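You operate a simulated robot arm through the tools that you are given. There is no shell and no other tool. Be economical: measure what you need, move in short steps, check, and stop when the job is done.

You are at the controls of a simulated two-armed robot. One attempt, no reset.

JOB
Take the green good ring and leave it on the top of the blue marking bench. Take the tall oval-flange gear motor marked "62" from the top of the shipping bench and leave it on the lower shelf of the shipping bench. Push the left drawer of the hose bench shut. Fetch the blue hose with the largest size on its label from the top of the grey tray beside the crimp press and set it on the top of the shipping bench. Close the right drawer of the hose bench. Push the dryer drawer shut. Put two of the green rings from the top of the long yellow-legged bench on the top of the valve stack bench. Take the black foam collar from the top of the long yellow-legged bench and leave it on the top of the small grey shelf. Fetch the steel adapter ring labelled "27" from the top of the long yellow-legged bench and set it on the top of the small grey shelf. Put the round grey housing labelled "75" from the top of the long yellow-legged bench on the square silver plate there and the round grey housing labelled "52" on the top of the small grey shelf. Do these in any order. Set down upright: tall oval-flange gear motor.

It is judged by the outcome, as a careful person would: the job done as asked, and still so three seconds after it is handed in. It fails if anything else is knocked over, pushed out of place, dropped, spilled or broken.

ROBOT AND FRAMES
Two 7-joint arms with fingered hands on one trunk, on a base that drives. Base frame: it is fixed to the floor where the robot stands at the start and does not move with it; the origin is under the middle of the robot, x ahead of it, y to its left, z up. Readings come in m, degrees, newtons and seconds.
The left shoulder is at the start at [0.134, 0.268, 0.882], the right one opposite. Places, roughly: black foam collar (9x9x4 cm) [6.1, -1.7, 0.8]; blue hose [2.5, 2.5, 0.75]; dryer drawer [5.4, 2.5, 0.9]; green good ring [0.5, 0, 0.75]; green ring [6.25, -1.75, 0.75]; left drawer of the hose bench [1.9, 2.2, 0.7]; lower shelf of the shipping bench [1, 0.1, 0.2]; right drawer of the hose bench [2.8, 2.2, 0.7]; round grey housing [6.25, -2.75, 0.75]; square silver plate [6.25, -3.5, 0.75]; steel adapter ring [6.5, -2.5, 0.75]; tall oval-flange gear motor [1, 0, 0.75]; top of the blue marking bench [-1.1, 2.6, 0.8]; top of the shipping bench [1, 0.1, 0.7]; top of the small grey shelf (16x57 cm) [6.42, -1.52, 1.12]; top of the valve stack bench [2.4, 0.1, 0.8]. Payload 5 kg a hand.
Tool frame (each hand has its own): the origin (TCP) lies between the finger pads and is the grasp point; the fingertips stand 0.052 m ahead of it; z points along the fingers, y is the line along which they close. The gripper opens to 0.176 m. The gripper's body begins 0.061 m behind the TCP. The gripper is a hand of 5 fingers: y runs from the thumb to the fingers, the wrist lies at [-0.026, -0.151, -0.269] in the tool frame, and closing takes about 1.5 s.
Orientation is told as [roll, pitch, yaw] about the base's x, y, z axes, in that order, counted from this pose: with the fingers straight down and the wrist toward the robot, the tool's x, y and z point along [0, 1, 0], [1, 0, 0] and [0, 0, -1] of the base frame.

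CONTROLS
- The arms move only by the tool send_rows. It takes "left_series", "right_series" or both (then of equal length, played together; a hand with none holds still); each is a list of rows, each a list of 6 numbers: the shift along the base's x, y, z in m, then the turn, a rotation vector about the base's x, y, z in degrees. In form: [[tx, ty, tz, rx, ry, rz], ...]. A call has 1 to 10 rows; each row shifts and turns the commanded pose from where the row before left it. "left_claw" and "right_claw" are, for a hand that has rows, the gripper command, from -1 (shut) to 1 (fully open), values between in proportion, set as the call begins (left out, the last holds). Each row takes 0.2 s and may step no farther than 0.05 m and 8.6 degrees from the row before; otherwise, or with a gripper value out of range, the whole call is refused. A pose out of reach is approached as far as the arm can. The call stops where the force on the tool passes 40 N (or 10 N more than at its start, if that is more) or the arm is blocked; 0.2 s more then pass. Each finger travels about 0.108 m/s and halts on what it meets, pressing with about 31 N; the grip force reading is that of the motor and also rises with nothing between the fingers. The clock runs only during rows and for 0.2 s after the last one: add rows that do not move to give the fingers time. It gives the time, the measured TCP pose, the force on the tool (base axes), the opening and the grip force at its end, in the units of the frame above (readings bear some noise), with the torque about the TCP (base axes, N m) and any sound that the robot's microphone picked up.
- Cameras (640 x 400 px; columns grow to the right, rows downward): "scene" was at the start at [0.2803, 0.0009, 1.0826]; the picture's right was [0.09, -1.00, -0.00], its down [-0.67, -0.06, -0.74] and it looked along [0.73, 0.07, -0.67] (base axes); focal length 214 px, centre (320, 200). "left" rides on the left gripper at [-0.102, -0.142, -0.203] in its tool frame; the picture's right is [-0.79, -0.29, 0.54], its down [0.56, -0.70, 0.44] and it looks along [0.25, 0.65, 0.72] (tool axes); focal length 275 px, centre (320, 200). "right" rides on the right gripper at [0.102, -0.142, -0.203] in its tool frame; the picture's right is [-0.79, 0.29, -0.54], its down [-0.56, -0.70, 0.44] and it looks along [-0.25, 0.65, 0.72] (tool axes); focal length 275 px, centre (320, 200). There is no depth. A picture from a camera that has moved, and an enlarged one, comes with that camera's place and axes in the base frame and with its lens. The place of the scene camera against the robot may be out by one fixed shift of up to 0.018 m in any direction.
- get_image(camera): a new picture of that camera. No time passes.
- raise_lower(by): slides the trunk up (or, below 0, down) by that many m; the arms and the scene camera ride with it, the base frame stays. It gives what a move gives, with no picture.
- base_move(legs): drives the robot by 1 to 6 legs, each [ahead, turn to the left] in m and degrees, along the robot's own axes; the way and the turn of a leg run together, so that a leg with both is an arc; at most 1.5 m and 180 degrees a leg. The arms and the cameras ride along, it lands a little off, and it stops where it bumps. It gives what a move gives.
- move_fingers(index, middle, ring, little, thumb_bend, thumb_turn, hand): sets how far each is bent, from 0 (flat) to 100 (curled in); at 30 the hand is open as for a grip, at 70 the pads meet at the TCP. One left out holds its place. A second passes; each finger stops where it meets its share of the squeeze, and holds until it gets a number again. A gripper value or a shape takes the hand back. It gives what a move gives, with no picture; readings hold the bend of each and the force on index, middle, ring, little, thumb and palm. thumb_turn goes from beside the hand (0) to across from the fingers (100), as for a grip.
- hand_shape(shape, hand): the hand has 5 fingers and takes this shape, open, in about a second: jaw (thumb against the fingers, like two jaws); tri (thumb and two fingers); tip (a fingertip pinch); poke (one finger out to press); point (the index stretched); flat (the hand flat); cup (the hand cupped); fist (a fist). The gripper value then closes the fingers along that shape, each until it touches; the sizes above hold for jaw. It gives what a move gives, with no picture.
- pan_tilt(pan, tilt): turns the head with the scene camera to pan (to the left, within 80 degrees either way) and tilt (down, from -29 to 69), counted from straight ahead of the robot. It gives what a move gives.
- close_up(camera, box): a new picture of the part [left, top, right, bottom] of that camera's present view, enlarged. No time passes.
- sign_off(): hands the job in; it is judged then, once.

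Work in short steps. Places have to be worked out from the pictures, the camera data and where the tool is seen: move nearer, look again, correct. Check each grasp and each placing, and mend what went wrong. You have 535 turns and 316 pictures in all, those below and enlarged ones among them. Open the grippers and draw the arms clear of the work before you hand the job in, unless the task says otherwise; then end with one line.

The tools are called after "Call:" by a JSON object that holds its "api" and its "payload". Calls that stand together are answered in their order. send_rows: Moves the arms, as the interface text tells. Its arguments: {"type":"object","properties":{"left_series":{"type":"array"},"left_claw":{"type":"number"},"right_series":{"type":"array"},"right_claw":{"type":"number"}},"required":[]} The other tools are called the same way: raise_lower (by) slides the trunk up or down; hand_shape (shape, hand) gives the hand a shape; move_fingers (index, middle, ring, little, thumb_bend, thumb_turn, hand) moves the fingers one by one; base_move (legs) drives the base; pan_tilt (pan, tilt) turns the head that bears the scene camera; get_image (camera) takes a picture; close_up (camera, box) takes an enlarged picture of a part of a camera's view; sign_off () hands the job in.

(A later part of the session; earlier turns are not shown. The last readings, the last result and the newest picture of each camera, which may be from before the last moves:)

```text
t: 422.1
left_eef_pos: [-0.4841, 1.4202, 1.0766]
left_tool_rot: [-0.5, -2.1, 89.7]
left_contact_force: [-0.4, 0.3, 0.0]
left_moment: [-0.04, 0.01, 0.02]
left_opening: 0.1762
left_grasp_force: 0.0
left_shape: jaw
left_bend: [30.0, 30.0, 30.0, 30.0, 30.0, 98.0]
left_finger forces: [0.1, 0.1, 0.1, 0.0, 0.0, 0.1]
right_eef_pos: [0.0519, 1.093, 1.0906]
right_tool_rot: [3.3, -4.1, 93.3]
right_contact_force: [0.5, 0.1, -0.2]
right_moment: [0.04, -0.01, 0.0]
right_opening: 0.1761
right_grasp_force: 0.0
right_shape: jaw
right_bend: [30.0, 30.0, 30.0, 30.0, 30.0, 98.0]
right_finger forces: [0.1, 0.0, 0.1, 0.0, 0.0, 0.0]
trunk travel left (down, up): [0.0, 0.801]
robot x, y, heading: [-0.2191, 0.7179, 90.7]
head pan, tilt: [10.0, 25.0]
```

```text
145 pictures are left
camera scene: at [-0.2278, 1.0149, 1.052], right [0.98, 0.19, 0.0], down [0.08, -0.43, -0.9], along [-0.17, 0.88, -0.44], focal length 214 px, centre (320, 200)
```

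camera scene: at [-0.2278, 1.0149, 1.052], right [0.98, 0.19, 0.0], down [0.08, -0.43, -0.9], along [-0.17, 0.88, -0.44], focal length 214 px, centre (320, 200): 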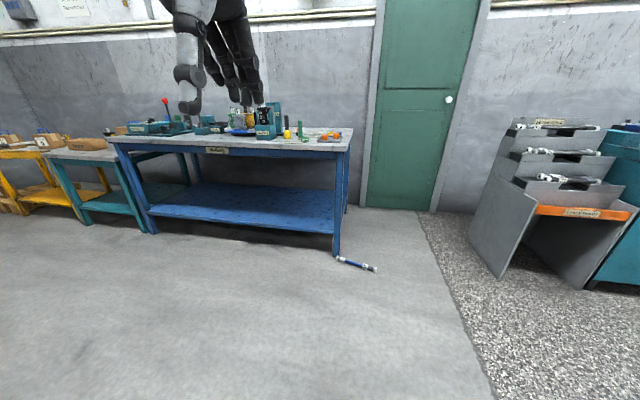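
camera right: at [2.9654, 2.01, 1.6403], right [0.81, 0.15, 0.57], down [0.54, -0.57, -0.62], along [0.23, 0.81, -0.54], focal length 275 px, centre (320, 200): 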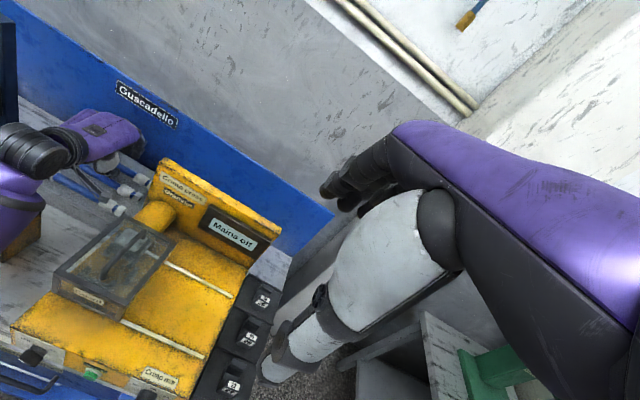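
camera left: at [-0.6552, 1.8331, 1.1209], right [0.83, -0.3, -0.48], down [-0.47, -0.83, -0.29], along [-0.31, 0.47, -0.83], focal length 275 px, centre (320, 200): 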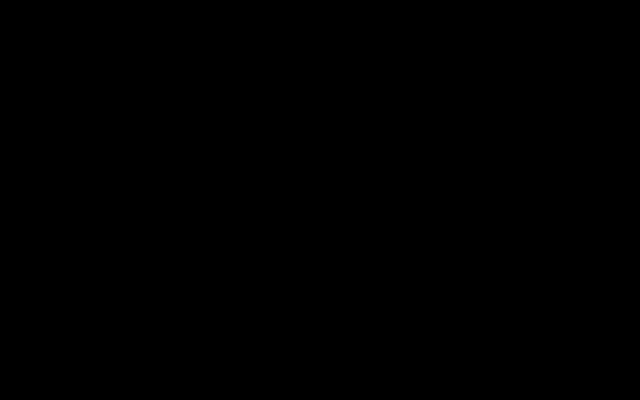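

Call:
{"api": "close_up", "payload": {"camera": "scene", "box": [100, 70, 380, 170]}}

```text
2.29 times, centred on (240, 120) of scene
camera zoom: at [-0.2278, 1.0149, 1.052], right [0.98, 0.19, 0.0], down [0.08, -0.43, -0.9], along [-0.17, 0.88, -0.44], focal length 490 px, centre (503, 383)
```

zoom: 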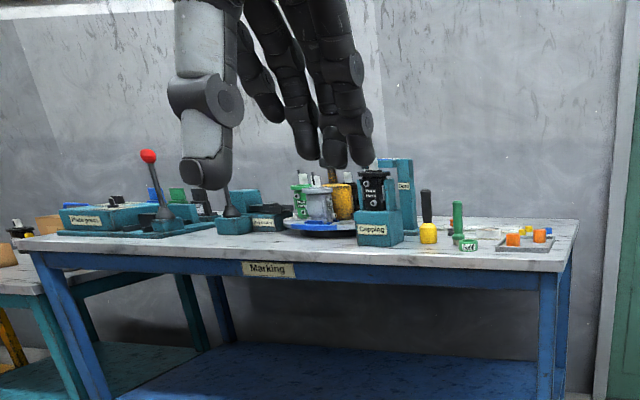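

Nothing was damaged. Now I'll prepare the right hand (yaw to match the hose) and drive closer.

Call:
{"api": "send_rows", "payload": {"right_series": [[0, 0.04, -0.02, -3.8, -3.5, 0], [0, 0.04, -0.02, 0, 0, -7], [0, 0.04, -0.02, 0, 0, -7], [0, 0.04, -0.02, 0, 0, -7], [0, 0.04, -0.02, 0, 0, 0], [0, 0.04, -0.02, 0, 0, 0], [0, 0.03, 0, 0, 0, 0], [0, 0, 0, 0, 0, 0]], "left_series": [[0, 0, 0.02, 0, 0, 0], [0, 0, 0.02, 0, 0, 0], [0, 0, 0.02, 0, 0, 0], [0, 0, 0.02, 0, 0, 0], [0, 0, 0.02, 0, 0, 0], [0, 0, 0, 0, 0, 0], [0, 0, 0, 0, 0, 0], [0, 0, 0, 0, 0, 0]]}}

Call:
{"api": "pan_tilt", "payload": {"pan": 0, "tilt": 50}}

Call:
{"api": "base_move", "payload": {"legs": [[0.4, 0], [0.33, 0]]}}

Call:
{"api": "get_image", "payload": {"camera": "scene"}}

Call:
{"api": "get_image", "payload": {"camera": "right"}}

```text
t: 422.8
left_eef_pos: [-0.4833, 1.3994, 1.1435]
left_tool_rot: [-0.6, -3.4, 89.7]
left_contact_force: [-0.9, -7.1, 6.9]
left_moment: [0.81, 0.05, 0.12]
left_opening: 0.1759
left_grasp_force: 0.1
left_shape: jaw
left_bend: [30.0, 30.0, 30.0, 30.0, 30.0, 98.0]
left_finger forces: [0.1, 0.0, 0.1, 0.0, 0.1, 0.0]
right_eef_pos: [0.0497, 1.1668, 1.0561]
right_tool_rot: [0.7, -2.8, 83.7]
right_contact_force: [-3.8, -13.1, 6.0]
right_moment: [1.95, -0.42, 0.61]
right_opening: 0.176
right_grasp_force: 0.1
right_shape: jaw
right_bend: [30.0, 30.0, 30.0, 30.0, 30.0, 98.0]
right_finger forces: [0.1, 0.0, 0.1, 0.0, 0.0, 0.0]
right hand out of reach, approached as far as the arm can: row 1
trunk travel left (down, up): [0.0, 0.801]
robot x, y, heading: [-0.2161, 0.716, 90.9]
head pan, tilt: [10.0, 25.0]
stopped in row 3 (right hand): the force on the tool passed its limit at 47 N (the readings are from after the stop); the commanded pose is now the measured one
```

```text
t: 423.7
left_eef_pos: [-0.4844, 1.4055, 1.1368]
left_tool_rot: [-0.6, -3.0, 89.8]
left_contact_force: [-0.6, -1.3, 1.4]
left_moment: [0.05, 0.01, -0.01]
left_opening: 0.1757
left_grasp_force: 0.0
left_shape: jaw
left_bend: [30.0, 30.0, 30.0, 30.0, 30.0, 98.0]
left_finger forces: [0.1, 0.0, 0.0, 0.1, 0.0, 0.0]
right_eef_pos: [0.0516, 1.1719, 1.0526]
right_tool_rot: [0.7, -2.4, 83.5]
right_contact_force: [1.2, -0.7, 0.7]
right_moment: [0.05, -0.03, -0.05]
right_opening: 0.1763
right_grasp_force: 0.0
right_shape: jaw
right_bend: [30.0, 30.0, 30.0, 30.0, 30.0, 98.0]
right_finger forces: [0.0, 0.1, 0.0, 0.1, 0.0, 0.0]
trunk travel left (down, up): [0.0, 0.801]
robot x, y, heading: [-0.2133, 0.7203, 90.8]
head pan, tilt: [0.0, 50.0]
```

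```text
t: 429.3
left_eef_pos: [-0.4896, 2.1404, 1.135]
left_tool_rot: [-0.6, -2.8, 89.6]
left_contact_force: [0.3, 0.2, -0.8]
left_moment: [-0.05, 0.01, -0.02]
left_opening: 0.176
left_grasp_force: 0.1
left_shape: jaw
left_bend: [30.0, 30.0, 30.0, 30.0, 30.0, 98.0]
left_finger forces: [0.0, 0.1, 0.1, 0.0, 0.0, 0.0]
right_eef_pos: [0.0433, 1.9052, 1.0505]
right_tool_rot: [1.4, -2.6, 83.8]
right_contact_force: [0.8, 0.6, 0.1]
right_moment: [-0.09, 0.0, 0.02]
right_opening: 0.176
right_grasp_force: 0.0
right_shape: jaw
right_bend: [30.0, 30.0, 30.0, 30.0, 30.0, 98.0]
right_finger forces: [0.1, 0.0, 0.0, 0.0, 0.0, 0.0]
trunk travel left (down, up): [0.0, 0.801]
robot x, y, heading: [-0.2271, 1.4502, 90.5]
head pan, tilt: [0.0, 50.0]
```

```text
143 pictures are left
camera scene: at [-0.2182, 1.7346, 1.0146], right [1.0, 0.01, 0.0], down [0.01, -0.78, -0.63], along [-0.01, 0.63, -0.78], focal length 214 px, centre (320, 200)
```

scene: 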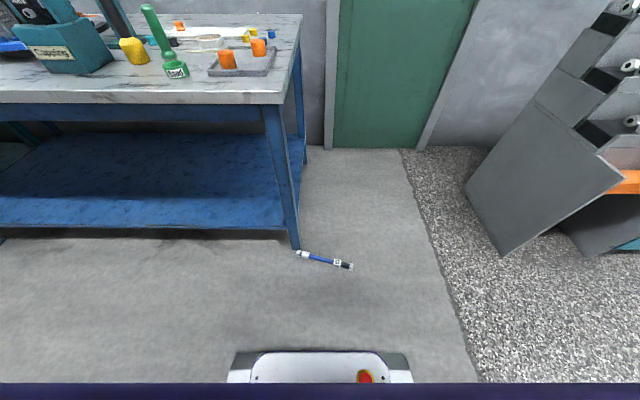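

```text
142 pictures are left
camera right: at [-0.0694, 1.7645, 1.2478], right [0.83, 0.17, 0.53], down [0.47, -0.74, -0.49], along [0.31, 0.66, -0.69], focal length 275 px, centre (320, 200)
```

right: 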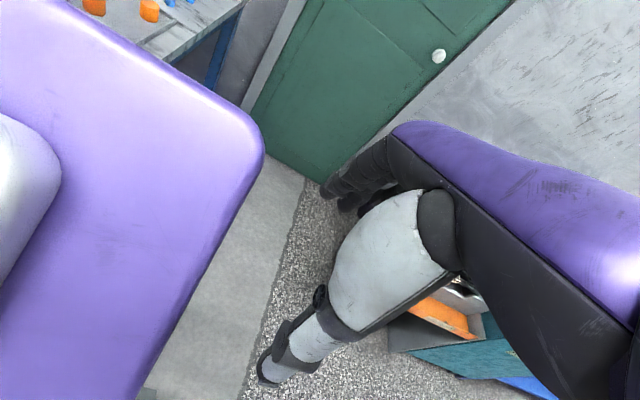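

Call:
{"api": "send_rows", "payload": {"right_series": [[0, 0.04, 0, 0, 0, -3], [0, 0.04, 0, 0, 0, -3], [-0.02, 0.04, -0.02, 0, 0, -3], [-0.03, 0.04, -0.02, 0, 0, 0], [-0.03, 0.04, -0.02, 0, 0, 0], [-0.03, 0.03, -0.03, 0, 0, 0], [-0.03, 0.02, -0.03, 0, 0, 0], [-0.03, 0, -0.035, 0, 0, 0], [-0.03, 0, -0.035, 0, 0, 0], [0, 0, 0, 0, 0, 0]]}}

Call:
{"api": "get_image", "payload": {"camera": "right"}}

```text
refused: row 4 steps farther than a row can; nothing moved
```

```text
141 pictures are left
camera right: at [-0.0694, 1.7645, 1.2478], right [0.83, 0.17, 0.53], down [0.47, -0.74, -0.49], along [0.31, 0.66, -0.69], focal length 275 px, centre (320, 200)
```

right: 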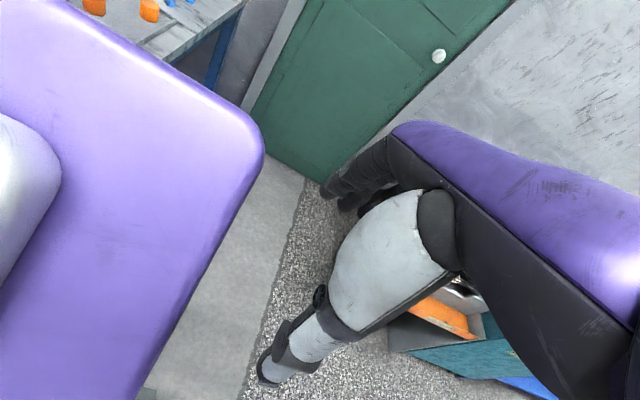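

Call:
{"api": "send_rows", "payload": {"right_series": [[0, 0.04, 0, 0, 0, -3], [0, 0.04, 0, 0, 0, -3], [-0.01, 0.04, -0.01, 0, 0, -3], [-0.02, 0.04, -0.01, 0, 0, 0], [-0.02, 0.04, -0.02, 0, 0, 0], [-0.03, 0.03, -0.02, 0, 0, 0], [-0.03, 0.02, -0.03, 0, 0, 0], [-0.03, 0, -0.035, 0, 0, 0], [-0.03, 0, -0.035, 0, 0, 0], [0, 0, 0, 0, 0, 0]]}}

Call:
{"api": "get_image", "payload": {"camera": "right"}}

```text
t: 431.5
left_eef_pos: [-0.4877, 2.1234, 1.146]
left_tool_rot: [-0.6, -3.7, 89.5]
left_contact_force: [-0.6, -0.7, 0.8]
left_moment: [0.1, 0.02, 0.05]
left_opening: 0.1762
left_grasp_force: 0.2
left_shape: jaw
left_bend: [30.0, 30.0, 30.0, 30.0, 30.0, 98.0]
left_finger forces: [0.0, 0.1, 0.0, 0.0, 0.0, 0.0]
right_eef_pos: [-0.1261, 2.1397, 0.8988]
right_tool_rot: [1.5, -3.6, 74.8]
right_contact_force: [-0.4, 0.4, 0.1]
right_moment: [0.07, -0.05, 0.0]
right_opening: 0.1759
right_grasp_force: 0.0
right_shape: jaw
right_bend: [30.0, 30.0, 30.0, 30.0, 30.0, 98.0]
right_finger forces: [0.0, 0.1, 0.1, 0.0, 0.0, 0.1]
trunk travel left (down, up): [0.0, 0.801]
robot x, y, heading: [-0.2258, 1.447, 90.5]
head pan, tilt: [0.0, 50.0]
```

```text
140 pictures are left
camera right: at [-0.2603, 2.0166, 1.0925], right [0.84, 0.03, 0.54], down [0.35, -0.79, -0.5], along [0.41, 0.61, -0.68], focal length 275 px, centre (320, 200)
```

right: 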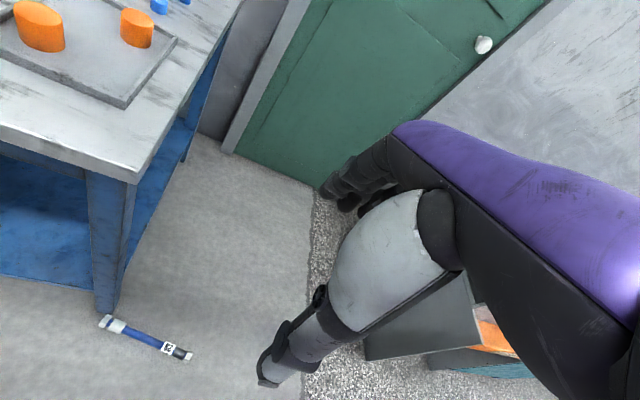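

Call:
{"api": "send_rows", "payload": {"right_series": [[-0.02, 0.01, -0.04, 0, 3.6, 0], [-0.02, 0.01, -0.04, 0, 0, 2], [-0.004, 0.008, -0.045, 0, 0, 0], [0, 0, -0.045, 0, 0, 0], [0, 0, -0.045, 0, 0, 0], [0, 0, -0.045, 0, 0, 0], [0, 0, -0.045, 0, 0, 0], [0, 0, -0.045, 0, 0, 0], [0, 0, -0.045, 0, 0, 0], [0, 0, -0.045, 0, 0, 0]]}}

Call:
{"api": "send_rows", "payload": {"right_series": [[0, 0, -0.045, 0, 0, 0], [0, 0, -0.045, 0, 0, 0], [0, 0, -0.045, 0, 0, 0], [0, 0, -0.045, 0, 0, 0], [0, 0, -0.04, 0, 0, 0], [0, 0, 0, 0, 0, 0]]}}

Call:
{"api": "get_image", "payload": {"camera": "right"}}

Call:
{"api": "get_image", "payload": {"camera": "scene"}}

```text
t: 433.7
left_eef_pos: [-0.4894, 2.125, 1.144]
left_tool_rot: [-0.5, -3.4, 89.6]
left_contact_force: [0.8, 2.2, -0.9]
left_moment: [-0.17, 0.01, -0.04]
left_opening: 0.1758
left_grasp_force: 0.1
left_shape: jaw
left_bend: [30.0, 30.0, 30.0, 30.0, 30.0, 98.0]
left_finger forces: [0.0, 0.0, 0.0, 0.0, 0.0, 0.1]
right_eef_pos: [-0.17, 2.1672, 0.4566]
right_tool_rot: [5.0, -2.6, 76.6]
right_contact_force: [-0.5, 0.8, 0.2]
right_moment: [-0.13, -0.05, 0.04]
right_opening: 0.1758
right_grasp_force: 0.0
right_shape: jaw
right_bend: [30.0, 30.0, 30.0, 30.0, 30.0, 98.0]
right_finger forces: [0.1, 0.1, 0.0, 0.0, 0.0, 0.0]
trunk travel left (down, up): [0.0, 0.801]
robot x, y, heading: [-0.226, 1.4524, 90.7]
head pan, tilt: [0.0, 50.0]
```

```text
t: 435.1
left_eef_pos: [-0.4897, 2.1244, 1.1466]
left_tool_rot: [-0.5, -3.7, 89.4]
left_contact_force: [-0.2, -0.1, 0.9]
left_moment: [0.09, 0.07, 0.02]
left_opening: 0.176
left_grasp_force: 0.2
left_shape: jaw
left_bend: [30.0, 30.0, 30.0, 30.0, 30.0, 98.0]
left_finger forces: [0.0, 0.0, 0.0, 0.1, 0.1, 0.0]
right_eef_pos: [-0.1712, 2.1676, 0.2384]
right_tool_rot: [5.0, -2.6, 76.6]
right_contact_force: [-0.3, -0.2, 0.7]
right_moment: [-0.03, -0.01, 0.02]
right_opening: 0.176
right_grasp_force: 0.0
right_shape: jaw
right_bend: [30.0, 30.0, 30.0, 30.0, 30.0, 98.0]
right_finger forces: [0.0, 0.1, 0.0, 0.0, 0.1, 0.1]
trunk travel left (down, up): [0.0, 0.801]
robot x, y, heading: [-0.2218, 1.4543, 90.5]
head pan, tilt: [0.0, 50.0]
```

```text
139 pictures are left
camera right: at [-0.288, 2.0394, 0.4407], right [0.87, 0.07, 0.48], down [0.35, -0.78, -0.52], along [0.34, 0.62, -0.7], focal length 275 px, centre (320, 200)
```

right: 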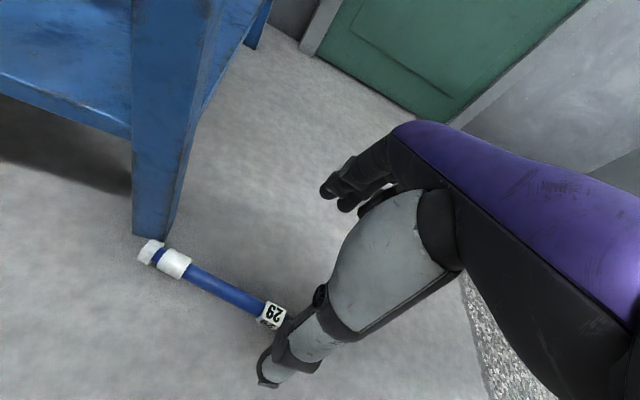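

```text
138 pictures are left
camera scene: at [-0.2182, 1.7339, 1.0153], right [1.0, 0.01, 0.0], down [0.01, -0.78, -0.63], along [-0.01, 0.63, -0.78], focal length 214 px, centre (320, 200)
```

scene: 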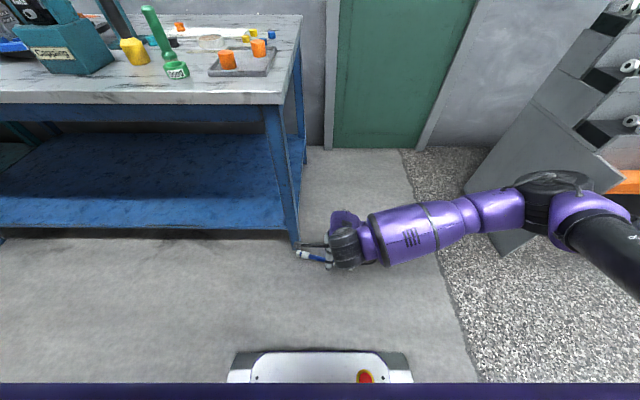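

Call:
{"api": "send_rows", "payload": {"right_series": [[-0.01, 0.0, -0.04, 0, 0, 0], [-0.01, 0.002, -0.04, 0, 0, 0], [0, 0, -0.04, -4, 3.5, 0], [0, 0, -0.03, 0, 0, 0], [0, 0, -0.015, 0, 0, 0], [0, 0, 0, 0, 0, 0]], "right_claw": 0.2}}

Call:
{"api": "get_image", "payload": {"camera": "right"}}

```text
t: 436.5
left_eef_pos: [-0.4888, 2.125, 1.1443]
left_tool_rot: [-0.5, -3.5, 89.5]
left_contact_force: [-0.2, 0.5, -0.6]
left_moment: [-0.01, -0.05, 0.0]
left_opening: 0.1762
left_grasp_force: 0.1
left_shape: jaw
left_bend: [30.0, 30.0, 30.0, 30.0, 30.0, 98.0]
left_finger forces: [0.0, 0.1, 0.0, 0.1, 0.1, 0.0]
right_eef_pos: [-0.1913, 2.1686, 0.0724]
right_tool_rot: [7.4, 2.1, 76.6]
right_contact_force: [0.9, -0.2, -0.1]
right_moment: [0.0, 0.01, 0.02]
right_opening: 0.1056
right_grasp_force: 0.0
right_shape: jaw
right_bend: [74.0, 41.0, 38.0, 42.0, 66.0, 100.0]
right_finger forces: [0.0, 0.0, 0.0, 0.0, 0.0, 0.0]
trunk travel left (down, up): [0.0, 0.801]
robot x, y, heading: [-0.2232, 1.444, 90.8]
head pan, tilt: [0.0, 50.0]
```

```text
137 pictures are left
camera right: at [-0.2946, 2.0557, 0.2898], right [0.9, 0.1, 0.42], down [0.31, -0.82, -0.48], along [0.3, 0.57, -0.77], focal length 275 px, centre (320, 200)
```

right: 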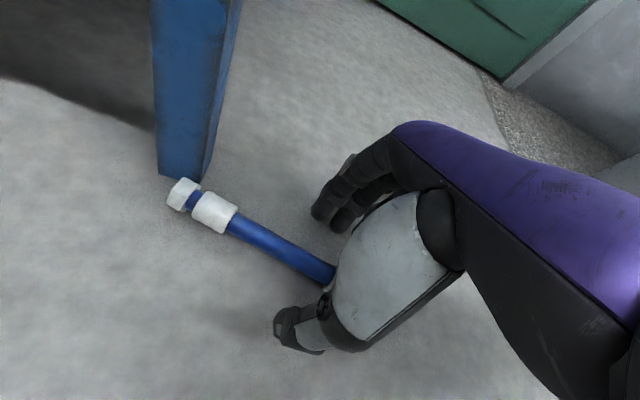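

The hose is between thumb and fingers. I'll go down a touch and close.

Call:
{"api": "send_rows", "payload": {"right_series": [[0, 0, -0.006, 0, 0, 0], [0, 0, 0, 0, 0, 0]]}}

Call:
{"api": "send_rows", "payload": {"right_series": [[0, 0, 0, 0, 0, 0], [0, 0, 0, 0, 0, 0], [0, 0, 0, 0, 0, 0], [0, 0, 0, 0, 0, 0], [0, 0, 0, 0, 0, 0], [0, 0, 0, 0, 0, 0], [0, 0, 0, 0, 0, 0]], "right_claw": -1}}

Call:
{"api": "get_image", "payload": {"camera": "right"}}

```text
t: 437.1
left_eef_pos: [-0.4905, 2.1253, 1.1448]
left_tool_rot: [-0.5, -3.5, 89.5]
left_contact_force: [0.3, -0.9, 0.2]
left_moment: [-0.02, -0.01, 0.0]
left_opening: 0.1758
left_grasp_force: 0.1
left_shape: jaw
left_bend: [30.0, 30.0, 30.0, 30.0, 30.0, 98.0]
left_finger forces: [0.0, 0.0, 0.0, 0.1, 0.0, 0.1]
right_eef_pos: [-0.1893, 2.1683, 0.0667]
right_tool_rot: [7.3, 2.1, 76.5]
right_contact_force: [0.1, 0.4, -0.3]
right_moment: [0.0, -0.01, -0.07]
right_opening: 0.106
right_grasp_force: 0.0
right_shape: jaw
right_bend: [74.0, 41.0, 38.0, 42.0, 66.0, 100.0]
right_finger forces: [0.1, 0.1, 0.0, 0.0, 0.0, 0.0]
trunk travel left (down, up): [0.0, 0.801]
robot x, y, heading: [-0.219, 1.4495, 90.6]
head pan, tilt: [0.0, 50.0]
```

```text
t: 438.7
left_eef_pos: [-0.49, 2.1247, 1.1452]
left_tool_rot: [-0.4, -3.6, 89.4]
left_contact_force: [-0.2, 0.2, 0.6]
left_moment: [0.01, 0.02, 0.04]
left_opening: 0.1761
left_grasp_force: 0.1
left_shape: jaw
left_bend: [30.0, 30.0, 30.0, 30.0, 30.0, 98.0]
left_finger forces: [0.0, 0.0, 0.0, 0.0, 0.0, 0.1]
right_eef_pos: [-0.1906, 2.1691, 0.0667]
right_tool_rot: [7.4, 2.2, 76.6]
right_contact_force: [1.0, -0.7, 0.1]
right_moment: [-0.01, 0.05, 0.1]
right_opening: 0.0133
right_grasp_force: 30.8
right_shape: jaw
right_bend: [72.0, 63.0, 62.0, 67.0, 72.0, 100.0]
right_finger forces: [12.6, 6.7, 3.0, 0.0, 22.1, 0.0]
trunk travel left (down, up): [0.0, 0.801]
robot x, y, heading: [-0.2275, 1.4483, 90.4]
head pan, tilt: [0.0, 50.0]
```

```text
136 pictures are left
camera right: at [-0.2945, 2.0558, 0.2837], right [0.9, 0.1, 0.42], down [0.31, -0.82, -0.48], along [0.3, 0.57, -0.77], focal length 275 px, centre (320, 200)
```

right: 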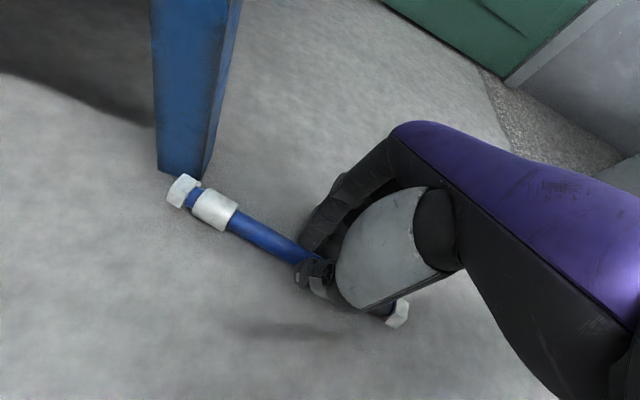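

The grip is at the upper part of the hose; for a more secure hold I'll reopen slightly, go 1 cm lower and regrip.

Call:
{"api": "send_rows", "payload": {"right_series": [[0, 0, 0, 0, 0, 0], [0, 0, 0, 0, 0, 0], [0, 0, 0, 0, 0, 0], [0, 0, -0.006, 0, 0, 0], [0, 0, -0.005, 0, 0, 0], [0, 0, 0, 0, 0, 0]], "right_claw": -0.35}}

Call:
{"api": "send_rows", "payload": {"right_series": [[0, 0, 0, 0, 0, 0], [0, 0, 0, 0, 0, 0], [0, 0, 0, 0, 0, 0], [0, 0, 0, 0, 0, 0], [0, 0, 0, 0, 0, 0], [0, 0, 0, 0, 0, 0]], "right_claw": -1}}

```text
t: 440.1
left_eef_pos: [-0.4904, 2.1241, 1.1449]
left_tool_rot: [-0.5, -3.6, 89.5]
left_contact_force: [1.4, -0.4, -0.3]
left_moment: [-0.04, 0.02, -0.01]
left_opening: 0.1761
left_grasp_force: 0.1
left_shape: jaw
left_bend: [30.0, 30.0, 30.0, 30.0, 30.0, 98.0]
left_finger forces: [0.1, 0.0, 0.0, 0.0, 0.0, 0.0]
right_eef_pos: [-0.1906, 2.1712, 0.0567]
right_tool_rot: [7.5, 1.9, 76.7]
right_contact_force: [1.2, 2.1, 9.9]
right_moment: [0.39, -0.29, 0.01]
right_opening: 0.057
right_grasp_force: 0.0
right_shape: jaw
right_bend: [74.0, 53.0, 50.0, 47.0, 74.0, 100.0]
right_finger forces: [0.0, 10.2, 0.0, 0.0, 0.1, 0.0]
trunk travel left (down, up): [0.0, 0.801]
robot x, y, heading: [-0.2257, 1.4524, 90.7]
head pan, tilt: [0.0, 50.0]
```

```text
t: 441.5
left_eef_pos: [-0.489, 2.125, 1.1452]
left_tool_rot: [-0.6, -3.6, 89.5]
left_contact_force: [1.0, -0.1, 0.3]
left_moment: [-0.03, 0.0, -0.03]
left_opening: 0.1758
left_grasp_force: 0.2
left_shape: jaw
left_bend: [30.0, 30.0, 30.0, 30.0, 30.0, 98.0]
left_finger forces: [0.1, 0.1, 0.0, 0.0, 0.0, 0.1]
right_eef_pos: [-0.1911, 2.1685, 0.057]
right_tool_rot: [7.5, 2.1, 76.5]
right_contact_force: [2.3, -1.4, 15.4]
right_moment: [0.05, 0.03, -0.04]
right_opening: 0.024
right_grasp_force: 31.0
right_shape: jaw
right_bend: [72.0, 56.0, 59.0, 58.0, 74.0, 100.0]
right_finger forces: [22.6, 0.1, 4.1, 0.1, 29.1, 0.0]
trunk travel left (down, up): [0.0, 0.801]
robot x, y, heading: [-0.2261, 1.4479, 90.8]
head pan, tilt: [0.0, 50.0]
```

Now it holds the full diameter (24 mm). I'll lift and re-tighten.

Call:
{"api": "send_rows", "payload": {"right_series": [[0, 0, 0.01, 0, 0, 0], [0, 0, 0.03, 0, 0, 0], [0.01, 0, 0.04, 0, 0, 0], [0.01, -0.01, 0.04, 0, 0, 0], [0.01, -0.01, 0.04, 0, 0, 0], [0, 0, 0, 0, 0, 0], [0, 0, 0, 0, 0, 0]], "right_claw": -1}}

Call:
{"api": "get_image", "payload": {"camera": "right"}}

```text
t: 443.1
left_eef_pos: [-0.4887, 2.1248, 1.1451]
left_tool_rot: [-0.4, -3.7, 89.5]
left_contact_force: [0.2, 0.7, 0.1]
left_moment: [0.01, -0.03, -0.03]
left_opening: 0.1756
left_grasp_force: 0.0
left_shape: jaw
left_bend: [30.0, 30.0, 30.0, 30.0, 30.0, 98.0]
left_finger forces: [0.0, 0.0, 0.0, 0.0, 0.0, 0.0]
right_eef_pos: [-0.1593, 2.1497, 0.2167]
right_tool_rot: [7.5, 2.1, 76.6]
right_contact_force: [0.3, -0.2, -2.8]
right_moment: [-0.05, -0.05, 0.01]
right_opening: 0.0226
right_grasp_force: 31.0
right_shape: jaw
right_bend: [72.0, 57.0, 59.0, 58.0, 74.0, 100.0]
right_finger forces: [19.7, 0.0, 4.9, 0.1, 23.6, 0.0]
trunk travel left (down, up): [0.0, 0.801]
robot x, y, heading: [-0.2262, 1.4468, 90.6]
head pan, tilt: [0.0, 50.0]
```

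```text
135 pictures are left
camera right: at [-0.2646, 2.0367, 0.4346], right [0.9, 0.1, 0.42], down [0.31, -0.82, -0.48], along [0.3, 0.57, -0.77], focal length 275 px, centre (320, 200)
```

right: 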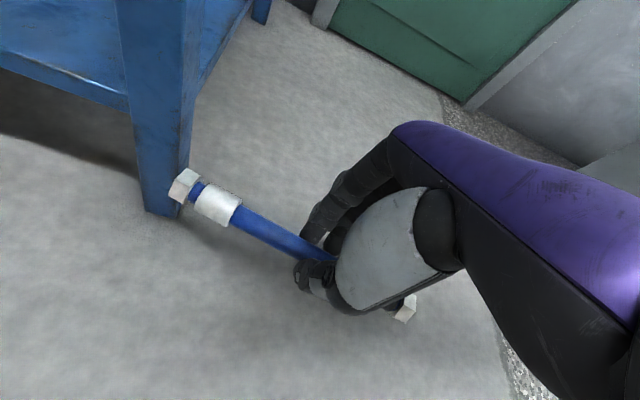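

I'll tighten all fingers individually for a firmer hold.

Call:
{"api": "move_fingers", "payload": {"hand": "right", "index": 90, "middle": 90, "ring": 90, "little": 90, "thumb_bend": 95}}

Call:
{"api": "get_image", "payload": {"camera": "right"}}

```text
t: 444.1
left_eef_pos: [-0.4898, 2.1252, 1.1452]
left_tool_rot: [-0.5, -3.5, 89.5]
left_contact_force: [-0.2, 0.2, 0.0]
left_moment: [-0.01, -0.01, 0.02]
left_opening: 0.1758
left_grasp_force: 0.0
left_shape: jaw
left_bend: [30.0, 30.0, 30.0, 30.0, 30.0, 98.0]
left_finger forces: [0.0, 0.0, 0.1, 0.0, 0.0, 0.0]
right_eef_pos: [-0.1611, 2.1497, 0.2164]
right_tool_rot: [7.4, 2.3, 76.7]
right_contact_force: [-0.3, 0.0, -3.2]
right_moment: [-0.09, -0.08, 0.0]
right_opening: 0.0293
right_grasp_force: 42.1
right_shape: fingers
right_bend: [72.0, 67.0, 73.0, 90.0, 74.0, 99.0]
right_finger forces: [24.6, 8.0, 10.0, 0.1, 41.2, 0.0]
trunk travel left (down, up): [0.0, 0.801]
robot x, y, heading: [-0.225, 1.4468, 90.5]
head pan, tilt: [0.0, 50.0]
```

```text
134 pictures are left
camera right: at [-0.2646, 2.0367, 0.4343], right [0.9, 0.1, 0.42], down [0.31, -0.82, -0.48], along [0.3, 0.57, -0.77], focal length 275 px, centre (320, 200)
```

right: 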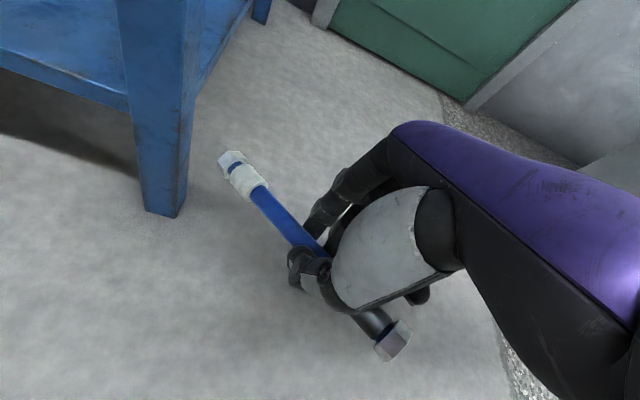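

Much firmer (42 N). I'll back the base out first, then raise the hand.

Call:
{"api": "base_move", "payload": {"legs": [[-0.25, 0]]}}

Call:
{"api": "send_rows", "payload": {"right_series": [[0.02, 0, 0.04, 0, 0, 0], [0.02, 0, 0.045, 0, 0, 0], [0.02, 0, 0.045, 0, 0, 0], [0.02, 0, 0.045, 0, 0, 0], [0.01, 0, 0.045, 0, 0, 0], [0, 0, 0.045, 0, 0, 0], [0, 0, 0.045, 0, 0, 0], [0, 0, 0.045, 0, 0, 0], [0, 0, 0.045, 0, 0, 0], [0, 0, 0.045, 0, 0, 0]]}}

Call:
{"api": "send_rows", "payload": {"right_series": [[0.02, 0, 0.045, 0, 0, 0], [0.02, 0, 0.045, 0, 0, 0], [0.02, 0, 0.045, 0, 0, 0], [0.02, 0, 0.045, 0, 0, 0], [0.02, 0, 0.04, 0, 0, 0], [0, 0, 0.04, 0, 0, 0], [0, 0, 0, 0, 0, 0]]}}

Call:
{"api": "get_image", "payload": {"camera": "right"}}

```text
t: 446.4
left_eef_pos: [-0.4874, 1.8729, 1.1452]
left_tool_rot: [-0.6, -3.5, 89.6]
left_contact_force: [1.2, 0.5, -1.0]
left_moment: [-0.04, 0.14, 0.01]
left_opening: 0.1759
left_grasp_force: 0.0
left_shape: jaw
left_bend: [30.0, 30.0, 30.0, 30.0, 30.0, 98.0]
left_finger forces: [0.1, 0.0, 0.0, 0.0, 0.1, 0.1]
right_eef_pos: [-0.1595, 1.8985, 0.217]
right_tool_rot: [7.5, 2.2, 76.8]
right_contact_force: [-0.4, 0.5, -3.6]
right_moment: [-0.13, -0.07, 0.0]
right_opening: 0.0296
right_grasp_force: 41.7
right_shape: fingers
right_bend: [72.0, 67.0, 73.0, 90.0, 74.0, 99.0]
right_finger forces: [24.6, 8.0, 9.9, 0.1, 41.2, 0.1]
trunk travel left (down, up): [0.0, 0.801]
robot x, y, heading: [-0.2163, 1.2, 90.6]
head pan, tilt: [0.0, 50.0]
```

```text
t: 448.6
left_eef_pos: [-0.4865, 1.855, 1.1541]
left_tool_rot: [-0.5, -4.5, 89.6]
left_contact_force: [-1.0, -1.4, 1.6]
left_moment: [0.18, -0.05, 0.03]
left_opening: 0.1762
left_grasp_force: 0.1
left_shape: jaw
left_bend: [30.0, 30.0, 30.0, 30.0, 30.0, 98.0]
left_finger forces: [0.0, 0.0, 0.0, 0.0, 0.0, 0.0]
right_eef_pos: [-0.0678, 1.8953, 0.6726]
right_tool_rot: [7.6, 1.4, 76.7]
right_contact_force: [-0.1, -0.6, -3.9]
right_moment: [0.03, -0.07, -0.04]
right_opening: 0.0296
right_grasp_force: 42.3
right_shape: fingers
right_bend: [72.0, 72.0, 73.0, 90.0, 75.0, 99.0]
right_finger forces: [24.9, 8.1, 9.5, 0.1, 41.4, 0.0]
trunk travel left (down, up): [0.0, 0.801]
robot x, y, heading: [-0.2245, 1.1938, 90.9]
head pan, tilt: [0.0, 50.0]
```

```text
t: 450.2
left_eef_pos: [-0.4876, 1.8573, 1.1504]
left_tool_rot: [-0.5, -4.1, 89.6]
left_contact_force: [-0.1, 1.8, -0.7]
left_moment: [-0.09, -0.11, -0.07]
left_opening: 0.1763
left_grasp_force: 0.1
left_shape: jaw
left_bend: [30.0, 30.0, 30.0, 30.0, 30.0, 98.0]
left_finger forces: [0.0, 0.0, 0.0, 0.1, 0.0, 0.0]
right_eef_pos: [0.0301, 1.8949, 0.9295]
right_tool_rot: [7.5, 1.5, 76.7]
right_contact_force: [-0.4, 0.5, -4.5]
right_moment: [-0.13, -0.15, 0.02]
right_opening: 0.0292
right_grasp_force: 41.2
right_shape: fingers
right_bend: [72.0, 72.0, 73.0, 90.0, 75.0, 99.0]
right_finger forces: [25.0, 8.3, 9.2, 0.1, 41.5, 0.1]
trunk travel left (down, up): [0.0, 0.801]
robot x, y, heading: [-0.2232, 1.1989, 91.0]
head pan, tilt: [0.0, 50.0]
```

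```text
133 pictures are left
camera right: at [-0.0735, 1.7801, 1.1456], right [0.9, 0.09, 0.42], down [0.32, -0.81, -0.49], along [0.3, 0.58, -0.76], focal length 275 px, centre (320, 200)
```

right: 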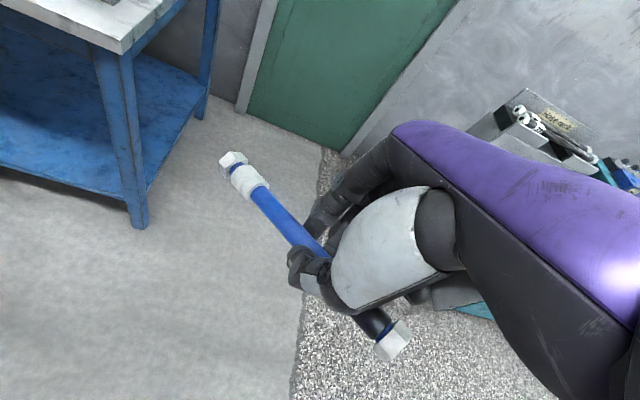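

The hold is stable. I'll raise a bit more and drive to the front of the shipping bench.

Call:
{"api": "send_rows", "payload": {"right_series": [[0, 0, 0.04, 0, 0, 0], [0, 0, 0.04, 0, 0, 0], [0, 0, 0, 0, 0, 0]]}}

Call:
{"api": "base_move", "payload": {"legs": [[0, -90], [0, -90]]}}

Call:
{"api": "base_move", "payload": {"legs": [[0.3, 0], [0.3, 0], [0.3, 0], [0.27, 0]]}}

```text
t: 451.0
left_eef_pos: [-0.4865, 1.857, 1.1515]
left_tool_rot: [-0.5, -4.2, 89.6]
left_contact_force: [-0.1, 0.0, -0.9]
left_moment: [-0.12, -0.01, 0.02]
left_opening: 0.1758
left_grasp_force: 0.0
left_shape: jaw
left_bend: [30.0, 30.0, 30.0, 30.0, 30.0, 98.0]
left_finger forces: [0.1, 0.1, 0.0, 0.1, 0.1, 0.0]
right_eef_pos: [0.0301, 1.896, 1.0084]
right_tool_rot: [7.6, 1.5, 76.7]
right_contact_force: [0.5, 0.5, -4.0]
right_moment: [-0.12, -0.07, 0.01]
right_opening: 0.0296
right_grasp_force: 41.4
right_shape: fingers
right_bend: [72.0, 72.0, 73.0, 90.0, 75.0, 99.0]
right_finger forces: [24.9, 8.2, 9.1, 0.1, 41.5, 0.1]
trunk travel left (down, up): [0.0, 0.801]
robot x, y, heading: [-0.2237, 1.1971, 90.5]
head pan, tilt: [0.0, 50.0]
```

```text
t: 461.5
left_eef_pos: [0.2466, 0.7032, 1.175]
left_tool_rot: [-0.4, -6.2, -69.6]
left_contact_force: [-11.0, 3.7, 4.1]
left_moment: [-0.47, -1.41, 0.37]
left_opening: 0.176
left_grasp_force: 0.2
left_shape: jaw
left_bend: [30.0, 30.0, 30.0, 30.0, 30.0, 97.0]
left_finger forces: [0.1, 0.0, 0.0, 0.1, 0.0, 0.0]
right_eef_pos: [-0.2243, 0.4813, 1.0316]
right_tool_rot: [8.3, -0.6, -82.3]
right_contact_force: [-8.3, 3.2, 1.5]
right_moment: [-0.34, -0.68, 0.04]
right_opening: 0.0308
right_grasp_force: 42.8
right_shape: fingers
right_bend: [71.0, 72.0, 73.0, 90.0, 76.0, 98.0]
right_finger forces: [25.8, 8.6, 8.6, 0.1, 42.3, 0.0]
trunk travel left (down, up): [0.0, 0.801]
robot x, y, heading: [-0.1415, 1.2274, -70.4]
head pan, tilt: [0.0, 50.0]
stopped in leg 2: the robot was blocked; the commanded pose is now the measured one
```

```text
t: 466.4
left_eef_pos: [0.4421, 0.1708, 1.1941]
left_tool_rot: [-1.5, -7.9, -69.9]
left_contact_force: [-2.4, 8.0, 7.6]
left_moment: [-0.83, -0.41, 0.22]
left_opening: 0.176
left_grasp_force: 0.0
left_shape: jaw
left_bend: [30.0, 30.0, 30.0, 30.0, 30.0, 98.0]
left_finger forces: [0.0, 0.1, 0.0, 0.0, 0.0, 0.0]
right_eef_pos: [-0.0276, -0.0496, 1.0499]
right_tool_rot: [8.1, -2.2, -82.3]
right_contact_force: [-4.4, 6.0, 3.8]
right_moment: [-0.52, -0.04, -0.15]
right_opening: 0.0309
right_grasp_force: 43.2
right_shape: fingers
right_bend: [71.0, 72.0, 73.0, 90.0, 76.0, 98.0]
right_finger forces: [25.3, 8.8, 8.6, 0.0, 42.9, 0.1]
trunk travel left (down, up): [0.0, 0.801]
robot x, y, heading: [0.0565, 0.6603, -70.2]
head pan, tilt: [0.0, 50.0]
stopped in leg 2: the robot was blocked; the commanded pose is now the measured one
```

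The base was blocked, possibly near the bench corner. I'll look before moving.

Call:
{"api": "get_image", "payload": {"camera": "scene"}}

Call:
{"api": "get_image", "payload": {"camera": "left"}}

```text
132 pictures are left
camera scene: at [0.1645, 0.3901, 1.0171], right [-0.94, -0.34, 0.0], down [-0.26, 0.73, -0.64], along [0.21, -0.6, -0.77], focal length 214 px, centre (320, 200)
```

scene: 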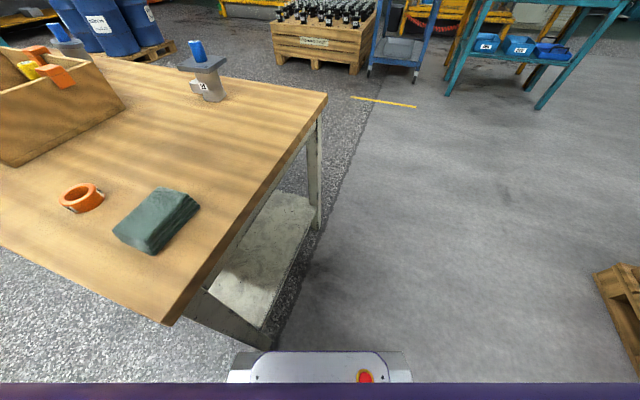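

```text
131 pictures are left
camera left: at [0.2907, 0.2945, 1.3769], right [-0.83, -0.08, -0.56], down [0.29, 0.78, -0.55], along [0.48, -0.62, -0.62], focal length 275 px, centre (320, 200)
```

left: 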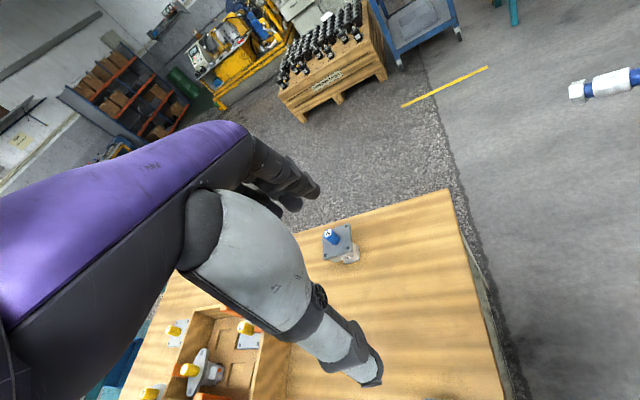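

The bench items look undisturbed; only the base corner touched near the bench leg. I'll back off a bit and turn left so the right hand comes over the bench.

Call:
{"api": "base_move", "payload": {"legs": [[-0.12, 0]]}}

Call:
{"api": "base_move", "payload": {"legs": [[0, 28]]}}

Call:
{"api": "get_image", "payload": {"camera": "scene"}}

Call:
{"api": "get_image", "payload": {"camera": "right"}}

```text
t: 467.9
left_eef_pos: [0.4022, 0.2788, 1.1864]
left_tool_rot: [-1.2, -7.2, -69.6]
left_contact_force: [-0.2, 1.3, 0.2]
left_moment: [-0.11, -0.08, 0.03]
left_opening: 0.176
left_grasp_force: 0.0
left_shape: jaw
left_bend: [30.0, 30.0, 30.0, 30.0, 30.0, 98.0]
left_finger forces: [0.0, 0.0, 0.0, 0.1, 0.0, 0.1]
right_eef_pos: [-0.0657, 0.0599, 1.0437]
right_tool_rot: [7.8, -1.8, -82.2]
right_contact_force: [-0.3, 0.4, -3.0]
right_moment: [-0.05, 0.15, -0.02]
right_opening: 0.0311
right_grasp_force: 42.9
right_shape: fingers
right_bend: [71.0, 72.0, 73.0, 90.0, 76.0, 98.0]
right_finger forces: [25.4, 9.0, 8.5, 0.1, 42.6, 0.1]
trunk travel left (down, up): [0.0, 0.801]
robot x, y, heading: [0.0175, 0.7807, -70.4]
head pan, tilt: [0.0, 50.0]
```

```text
t: 470.3
left_eef_pos: [0.5841, 0.5283, 1.1953]
left_tool_rot: [-1.3, -8.0, -41.6]
left_contact_force: [1.2, 1.3, -0.7]
left_moment: [-0.02, 0.08, 0.01]
left_opening: 0.1761
left_grasp_force: 0.0
left_shape: jaw
left_bend: [30.0, 30.0, 30.0, 30.0, 30.0, 97.0]
left_finger forces: [0.0, 0.0, 0.1, 0.1, 0.1, 0.1]
right_eef_pos: [0.2738, 0.1139, 1.0526]
right_tool_rot: [8.0, -2.4, -54.1]
right_contact_force: [0.5, -0.2, -3.5]
right_moment: [0.0, 0.13, 0.01]
right_opening: 0.0309
right_grasp_force: 43.2
right_shape: fingers
right_bend: [71.0, 72.0, 73.0, 90.0, 76.0, 98.0]
right_finger forces: [25.1, 9.3, 8.5, 0.0, 42.7, 0.0]
trunk travel left (down, up): [0.0, 0.801]
robot x, y, heading: [0.0123, 0.7744, -42.6]
head pan, tilt: [0.0, 50.0]
```

```text
130 pictures are left
camera scene: at [0.2355, 0.5704, 1.0148], right [-0.67, -0.74, 0.0], down [-0.57, 0.52, -0.63], along [0.47, -0.43, -0.78], focal length 214 px, centre (320, 200)
```

scene: 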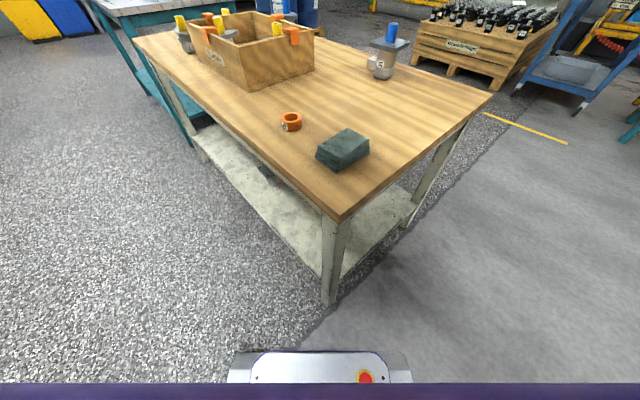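

```text
129 pictures are left
camera right: at [0.244, 0.2785, 1.2595], right [-0.54, -0.72, 0.44], down [-0.8, 0.26, -0.55], along [0.28, -0.64, -0.72], focal length 275 px, centre (320, 200)
```

right: 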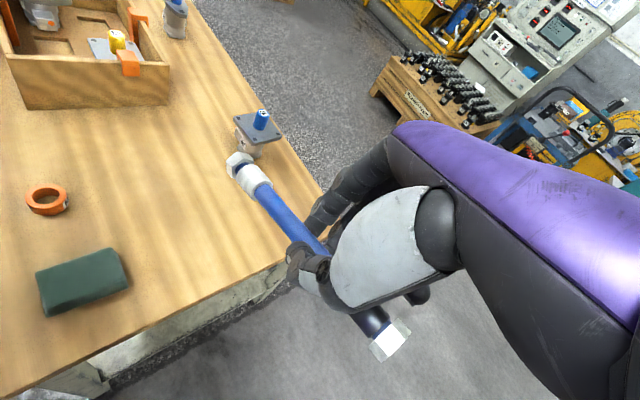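

I'll move the hose over the clear area near (0.53, 0.10).

Call:
{"api": "send_rows", "payload": {"right_series": [[0.036, -0.002, 0, 0, 0, 0], [0.036, -0.002, 0, 0, 0, 0], [0.036, -0.002, -0.01, 0, 0, 0], [0.036, -0.002, -0.02, 0, 0, 0], [0.036, -0.002, -0.03, 0, 0, 0], [0.036, -0.002, -0.03, 0, 0, 0], [0.03, -0.002, -0.03, 0, 0, 0], [0, 0, 0, 0, 0, 0]]}}

Call:
{"api": "get_image", "payload": {"camera": "right"}}

Call:
{"api": "get_image", "payload": {"camera": "scene"}}

```text
t: 472.1
left_eef_pos: [0.5708, 0.5411, 1.2029]
left_tool_rot: [-1.3, -8.9, -41.6]
left_contact_force: [0.0, 0.8, 1.4]
left_moment: [-0.02, -0.09, 0.06]
left_opening: 0.176
left_grasp_force: 0.0
left_shape: jaw
left_bend: [30.0, 30.0, 30.0, 30.0, 30.0, 97.0]
left_finger forces: [0.0, 0.1, 0.0, 0.1, 0.0, 0.0]
right_eef_pos: [0.5091, 0.1082, 0.9412]
right_tool_rot: [8.3, -3.4, -54.3]
right_contact_force: [-0.9, -0.1, -2.2]
right_moment: [-0.03, 0.1, -0.03]
right_opening: 0.0309
right_grasp_force: 43.1
right_shape: fingers
right_bend: [71.0, 72.0, 73.0, 90.0, 76.0, 98.0]
right_finger forces: [25.1, 9.5, 8.6, 0.0, 43.0, 0.0]
trunk travel left (down, up): [0.0, 0.801]
robot x, y, heading: [0.0113, 0.7739, -42.5]
head pan, tilt: [0.0, 50.0]
```

```text
128 pictures are left
camera right: at [0.4772, 0.2764, 1.1465], right [-0.54, -0.72, 0.44], down [-0.79, 0.26, -0.56], along [0.29, -0.65, -0.71], focal length 275 px, centre (320, 200)
```

right: 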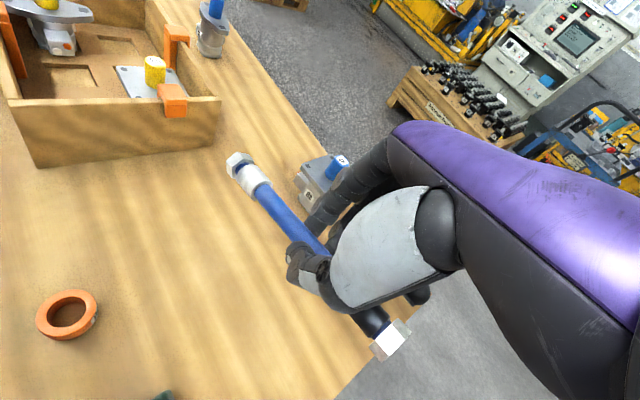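

```text
127 pictures are left
camera scene: at [0.2347, 0.5706, 1.0154], right [-0.67, -0.74, 0.0], down [-0.57, 0.52, -0.63], along [0.47, -0.43, -0.77], focal length 214 px, centre (320, 200)
```

scene: 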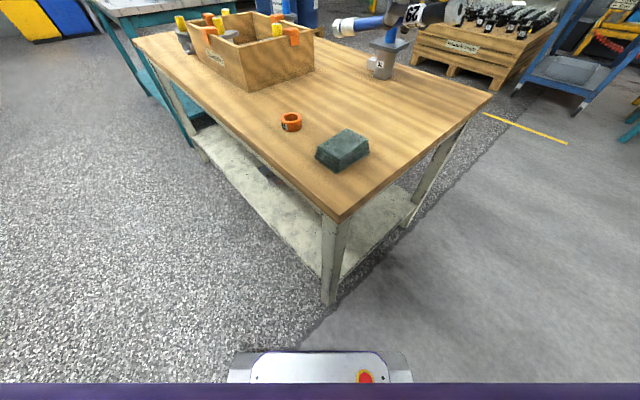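

Call:
{"api": "send_rows", "payload": {"right_series": [[0.015, 0.02, -0.03, 0, 0, 0], [0, 0, -0.04, 0, 0, 0], [0, 0, -0.04, 0, 0, 0], [0, 0, -0.03, 0, 0, 0], [0, 0, 0, 0, 0, 0]]}}

Call:
{"api": "get_image", "payload": {"camera": "right"}}

Call:
{"api": "pan_tilt", "payload": {"pan": -10, "tilt": 30}}

Call:
{"api": "get_image", "payload": {"camera": "scene"}}

```text
t: 473.3
left_eef_pos: [0.5708, 0.5397, 1.2022]
left_tool_rot: [-1.3, -8.8, -41.7]
left_contact_force: [-0.6, -0.4, -0.1]
left_moment: [0.11, -0.02, 0.0]
left_opening: 0.1759
left_grasp_force: 0.1
left_shape: jaw
left_bend: [30.0, 30.0, 30.0, 30.0, 30.0, 97.0]
left_finger forces: [0.1, 0.1, 0.1, 0.0, 0.0, 0.0]
right_eef_pos: [0.5235, 0.13, 0.8019]
right_tool_rot: [8.3, -3.3, -54.2]
right_contact_force: [-3.1, -2.0, 1.9]
right_moment: [-0.09, -0.69, -0.1]
right_opening: 0.031
right_grasp_force: 44.2
right_shape: fingers
right_bend: [71.0, 72.0, 73.0, 90.0, 76.0, 98.0]
right_finger forces: [24.7, 10.8, 10.1, 0.0, 43.2, 0.0]
trunk travel left (down, up): [0.0, 0.801]
robot x, y, heading: [0.0139, 0.7761, -42.6]
head pan, tilt: [0.0, 50.0]
```

```text
126 pictures are left
camera right: at [0.4912, 0.2958, 1.0066], right [-0.55, -0.72, 0.44], down [-0.79, 0.26, -0.56], along [0.29, -0.65, -0.71], focal length 275 px, centre (320, 200)
```

right: 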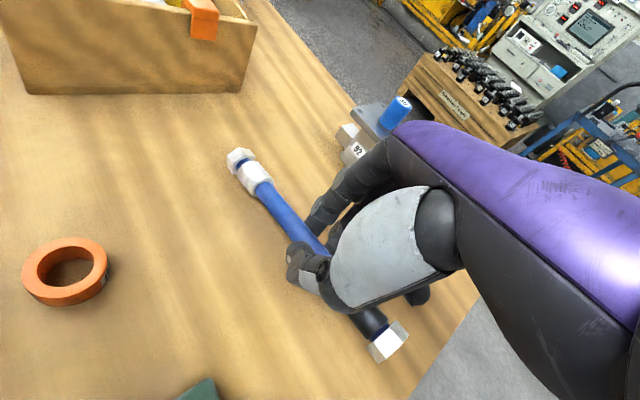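

```text
t: 474.1
left_eef_pos: [0.5721, 0.538, 1.2019]
left_tool_rot: [-1.3, -8.8, -41.6]
left_contact_force: [0.8, 0.4, -0.1]
left_moment: [-0.02, 0.0, 0.02]
left_opening: 0.1758
left_grasp_force: 0.1
left_shape: jaw
left_bend: [30.0, 30.0, 30.0, 30.0, 30.0, 97.0]
left_finger forces: [0.0, 0.0, 0.1, 0.1, 0.1, 0.0]
right_eef_pos: [0.5233, 0.128, 0.8011]
right_tool_rot: [8.2, -3.3, -54.3]
right_contact_force: [-4.5, -1.1, 4.0]
right_moment: [-0.11, -0.75, -0.2]
right_opening: 0.031
right_grasp_force: 44.1
right_shape: fingers
right_bend: [71.0, 72.0, 73.0, 90.0, 76.0, 98.0]
right_finger forces: [25.1, 10.8, 9.9, 0.0, 43.4, 0.0]
trunk travel left (down, up): [0.0, 0.801]
robot x, y, heading: [0.0087, 0.7722, -42.4]
head pan, tilt: [-10.0, 30.0]
```

```text
125 pictures are left
camera scene: at [0.2336, 0.5504, 1.0442], right [-0.79, -0.61, 0.0], down [-0.31, 0.4, -0.86], along [0.52, -0.68, -0.51], focal length 214 px, centre (320, 200)
```

scene: 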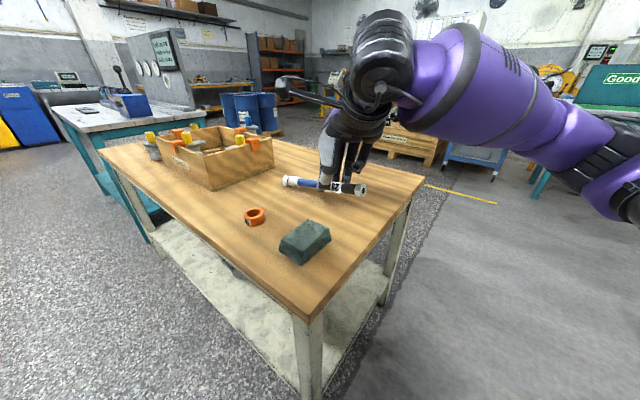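

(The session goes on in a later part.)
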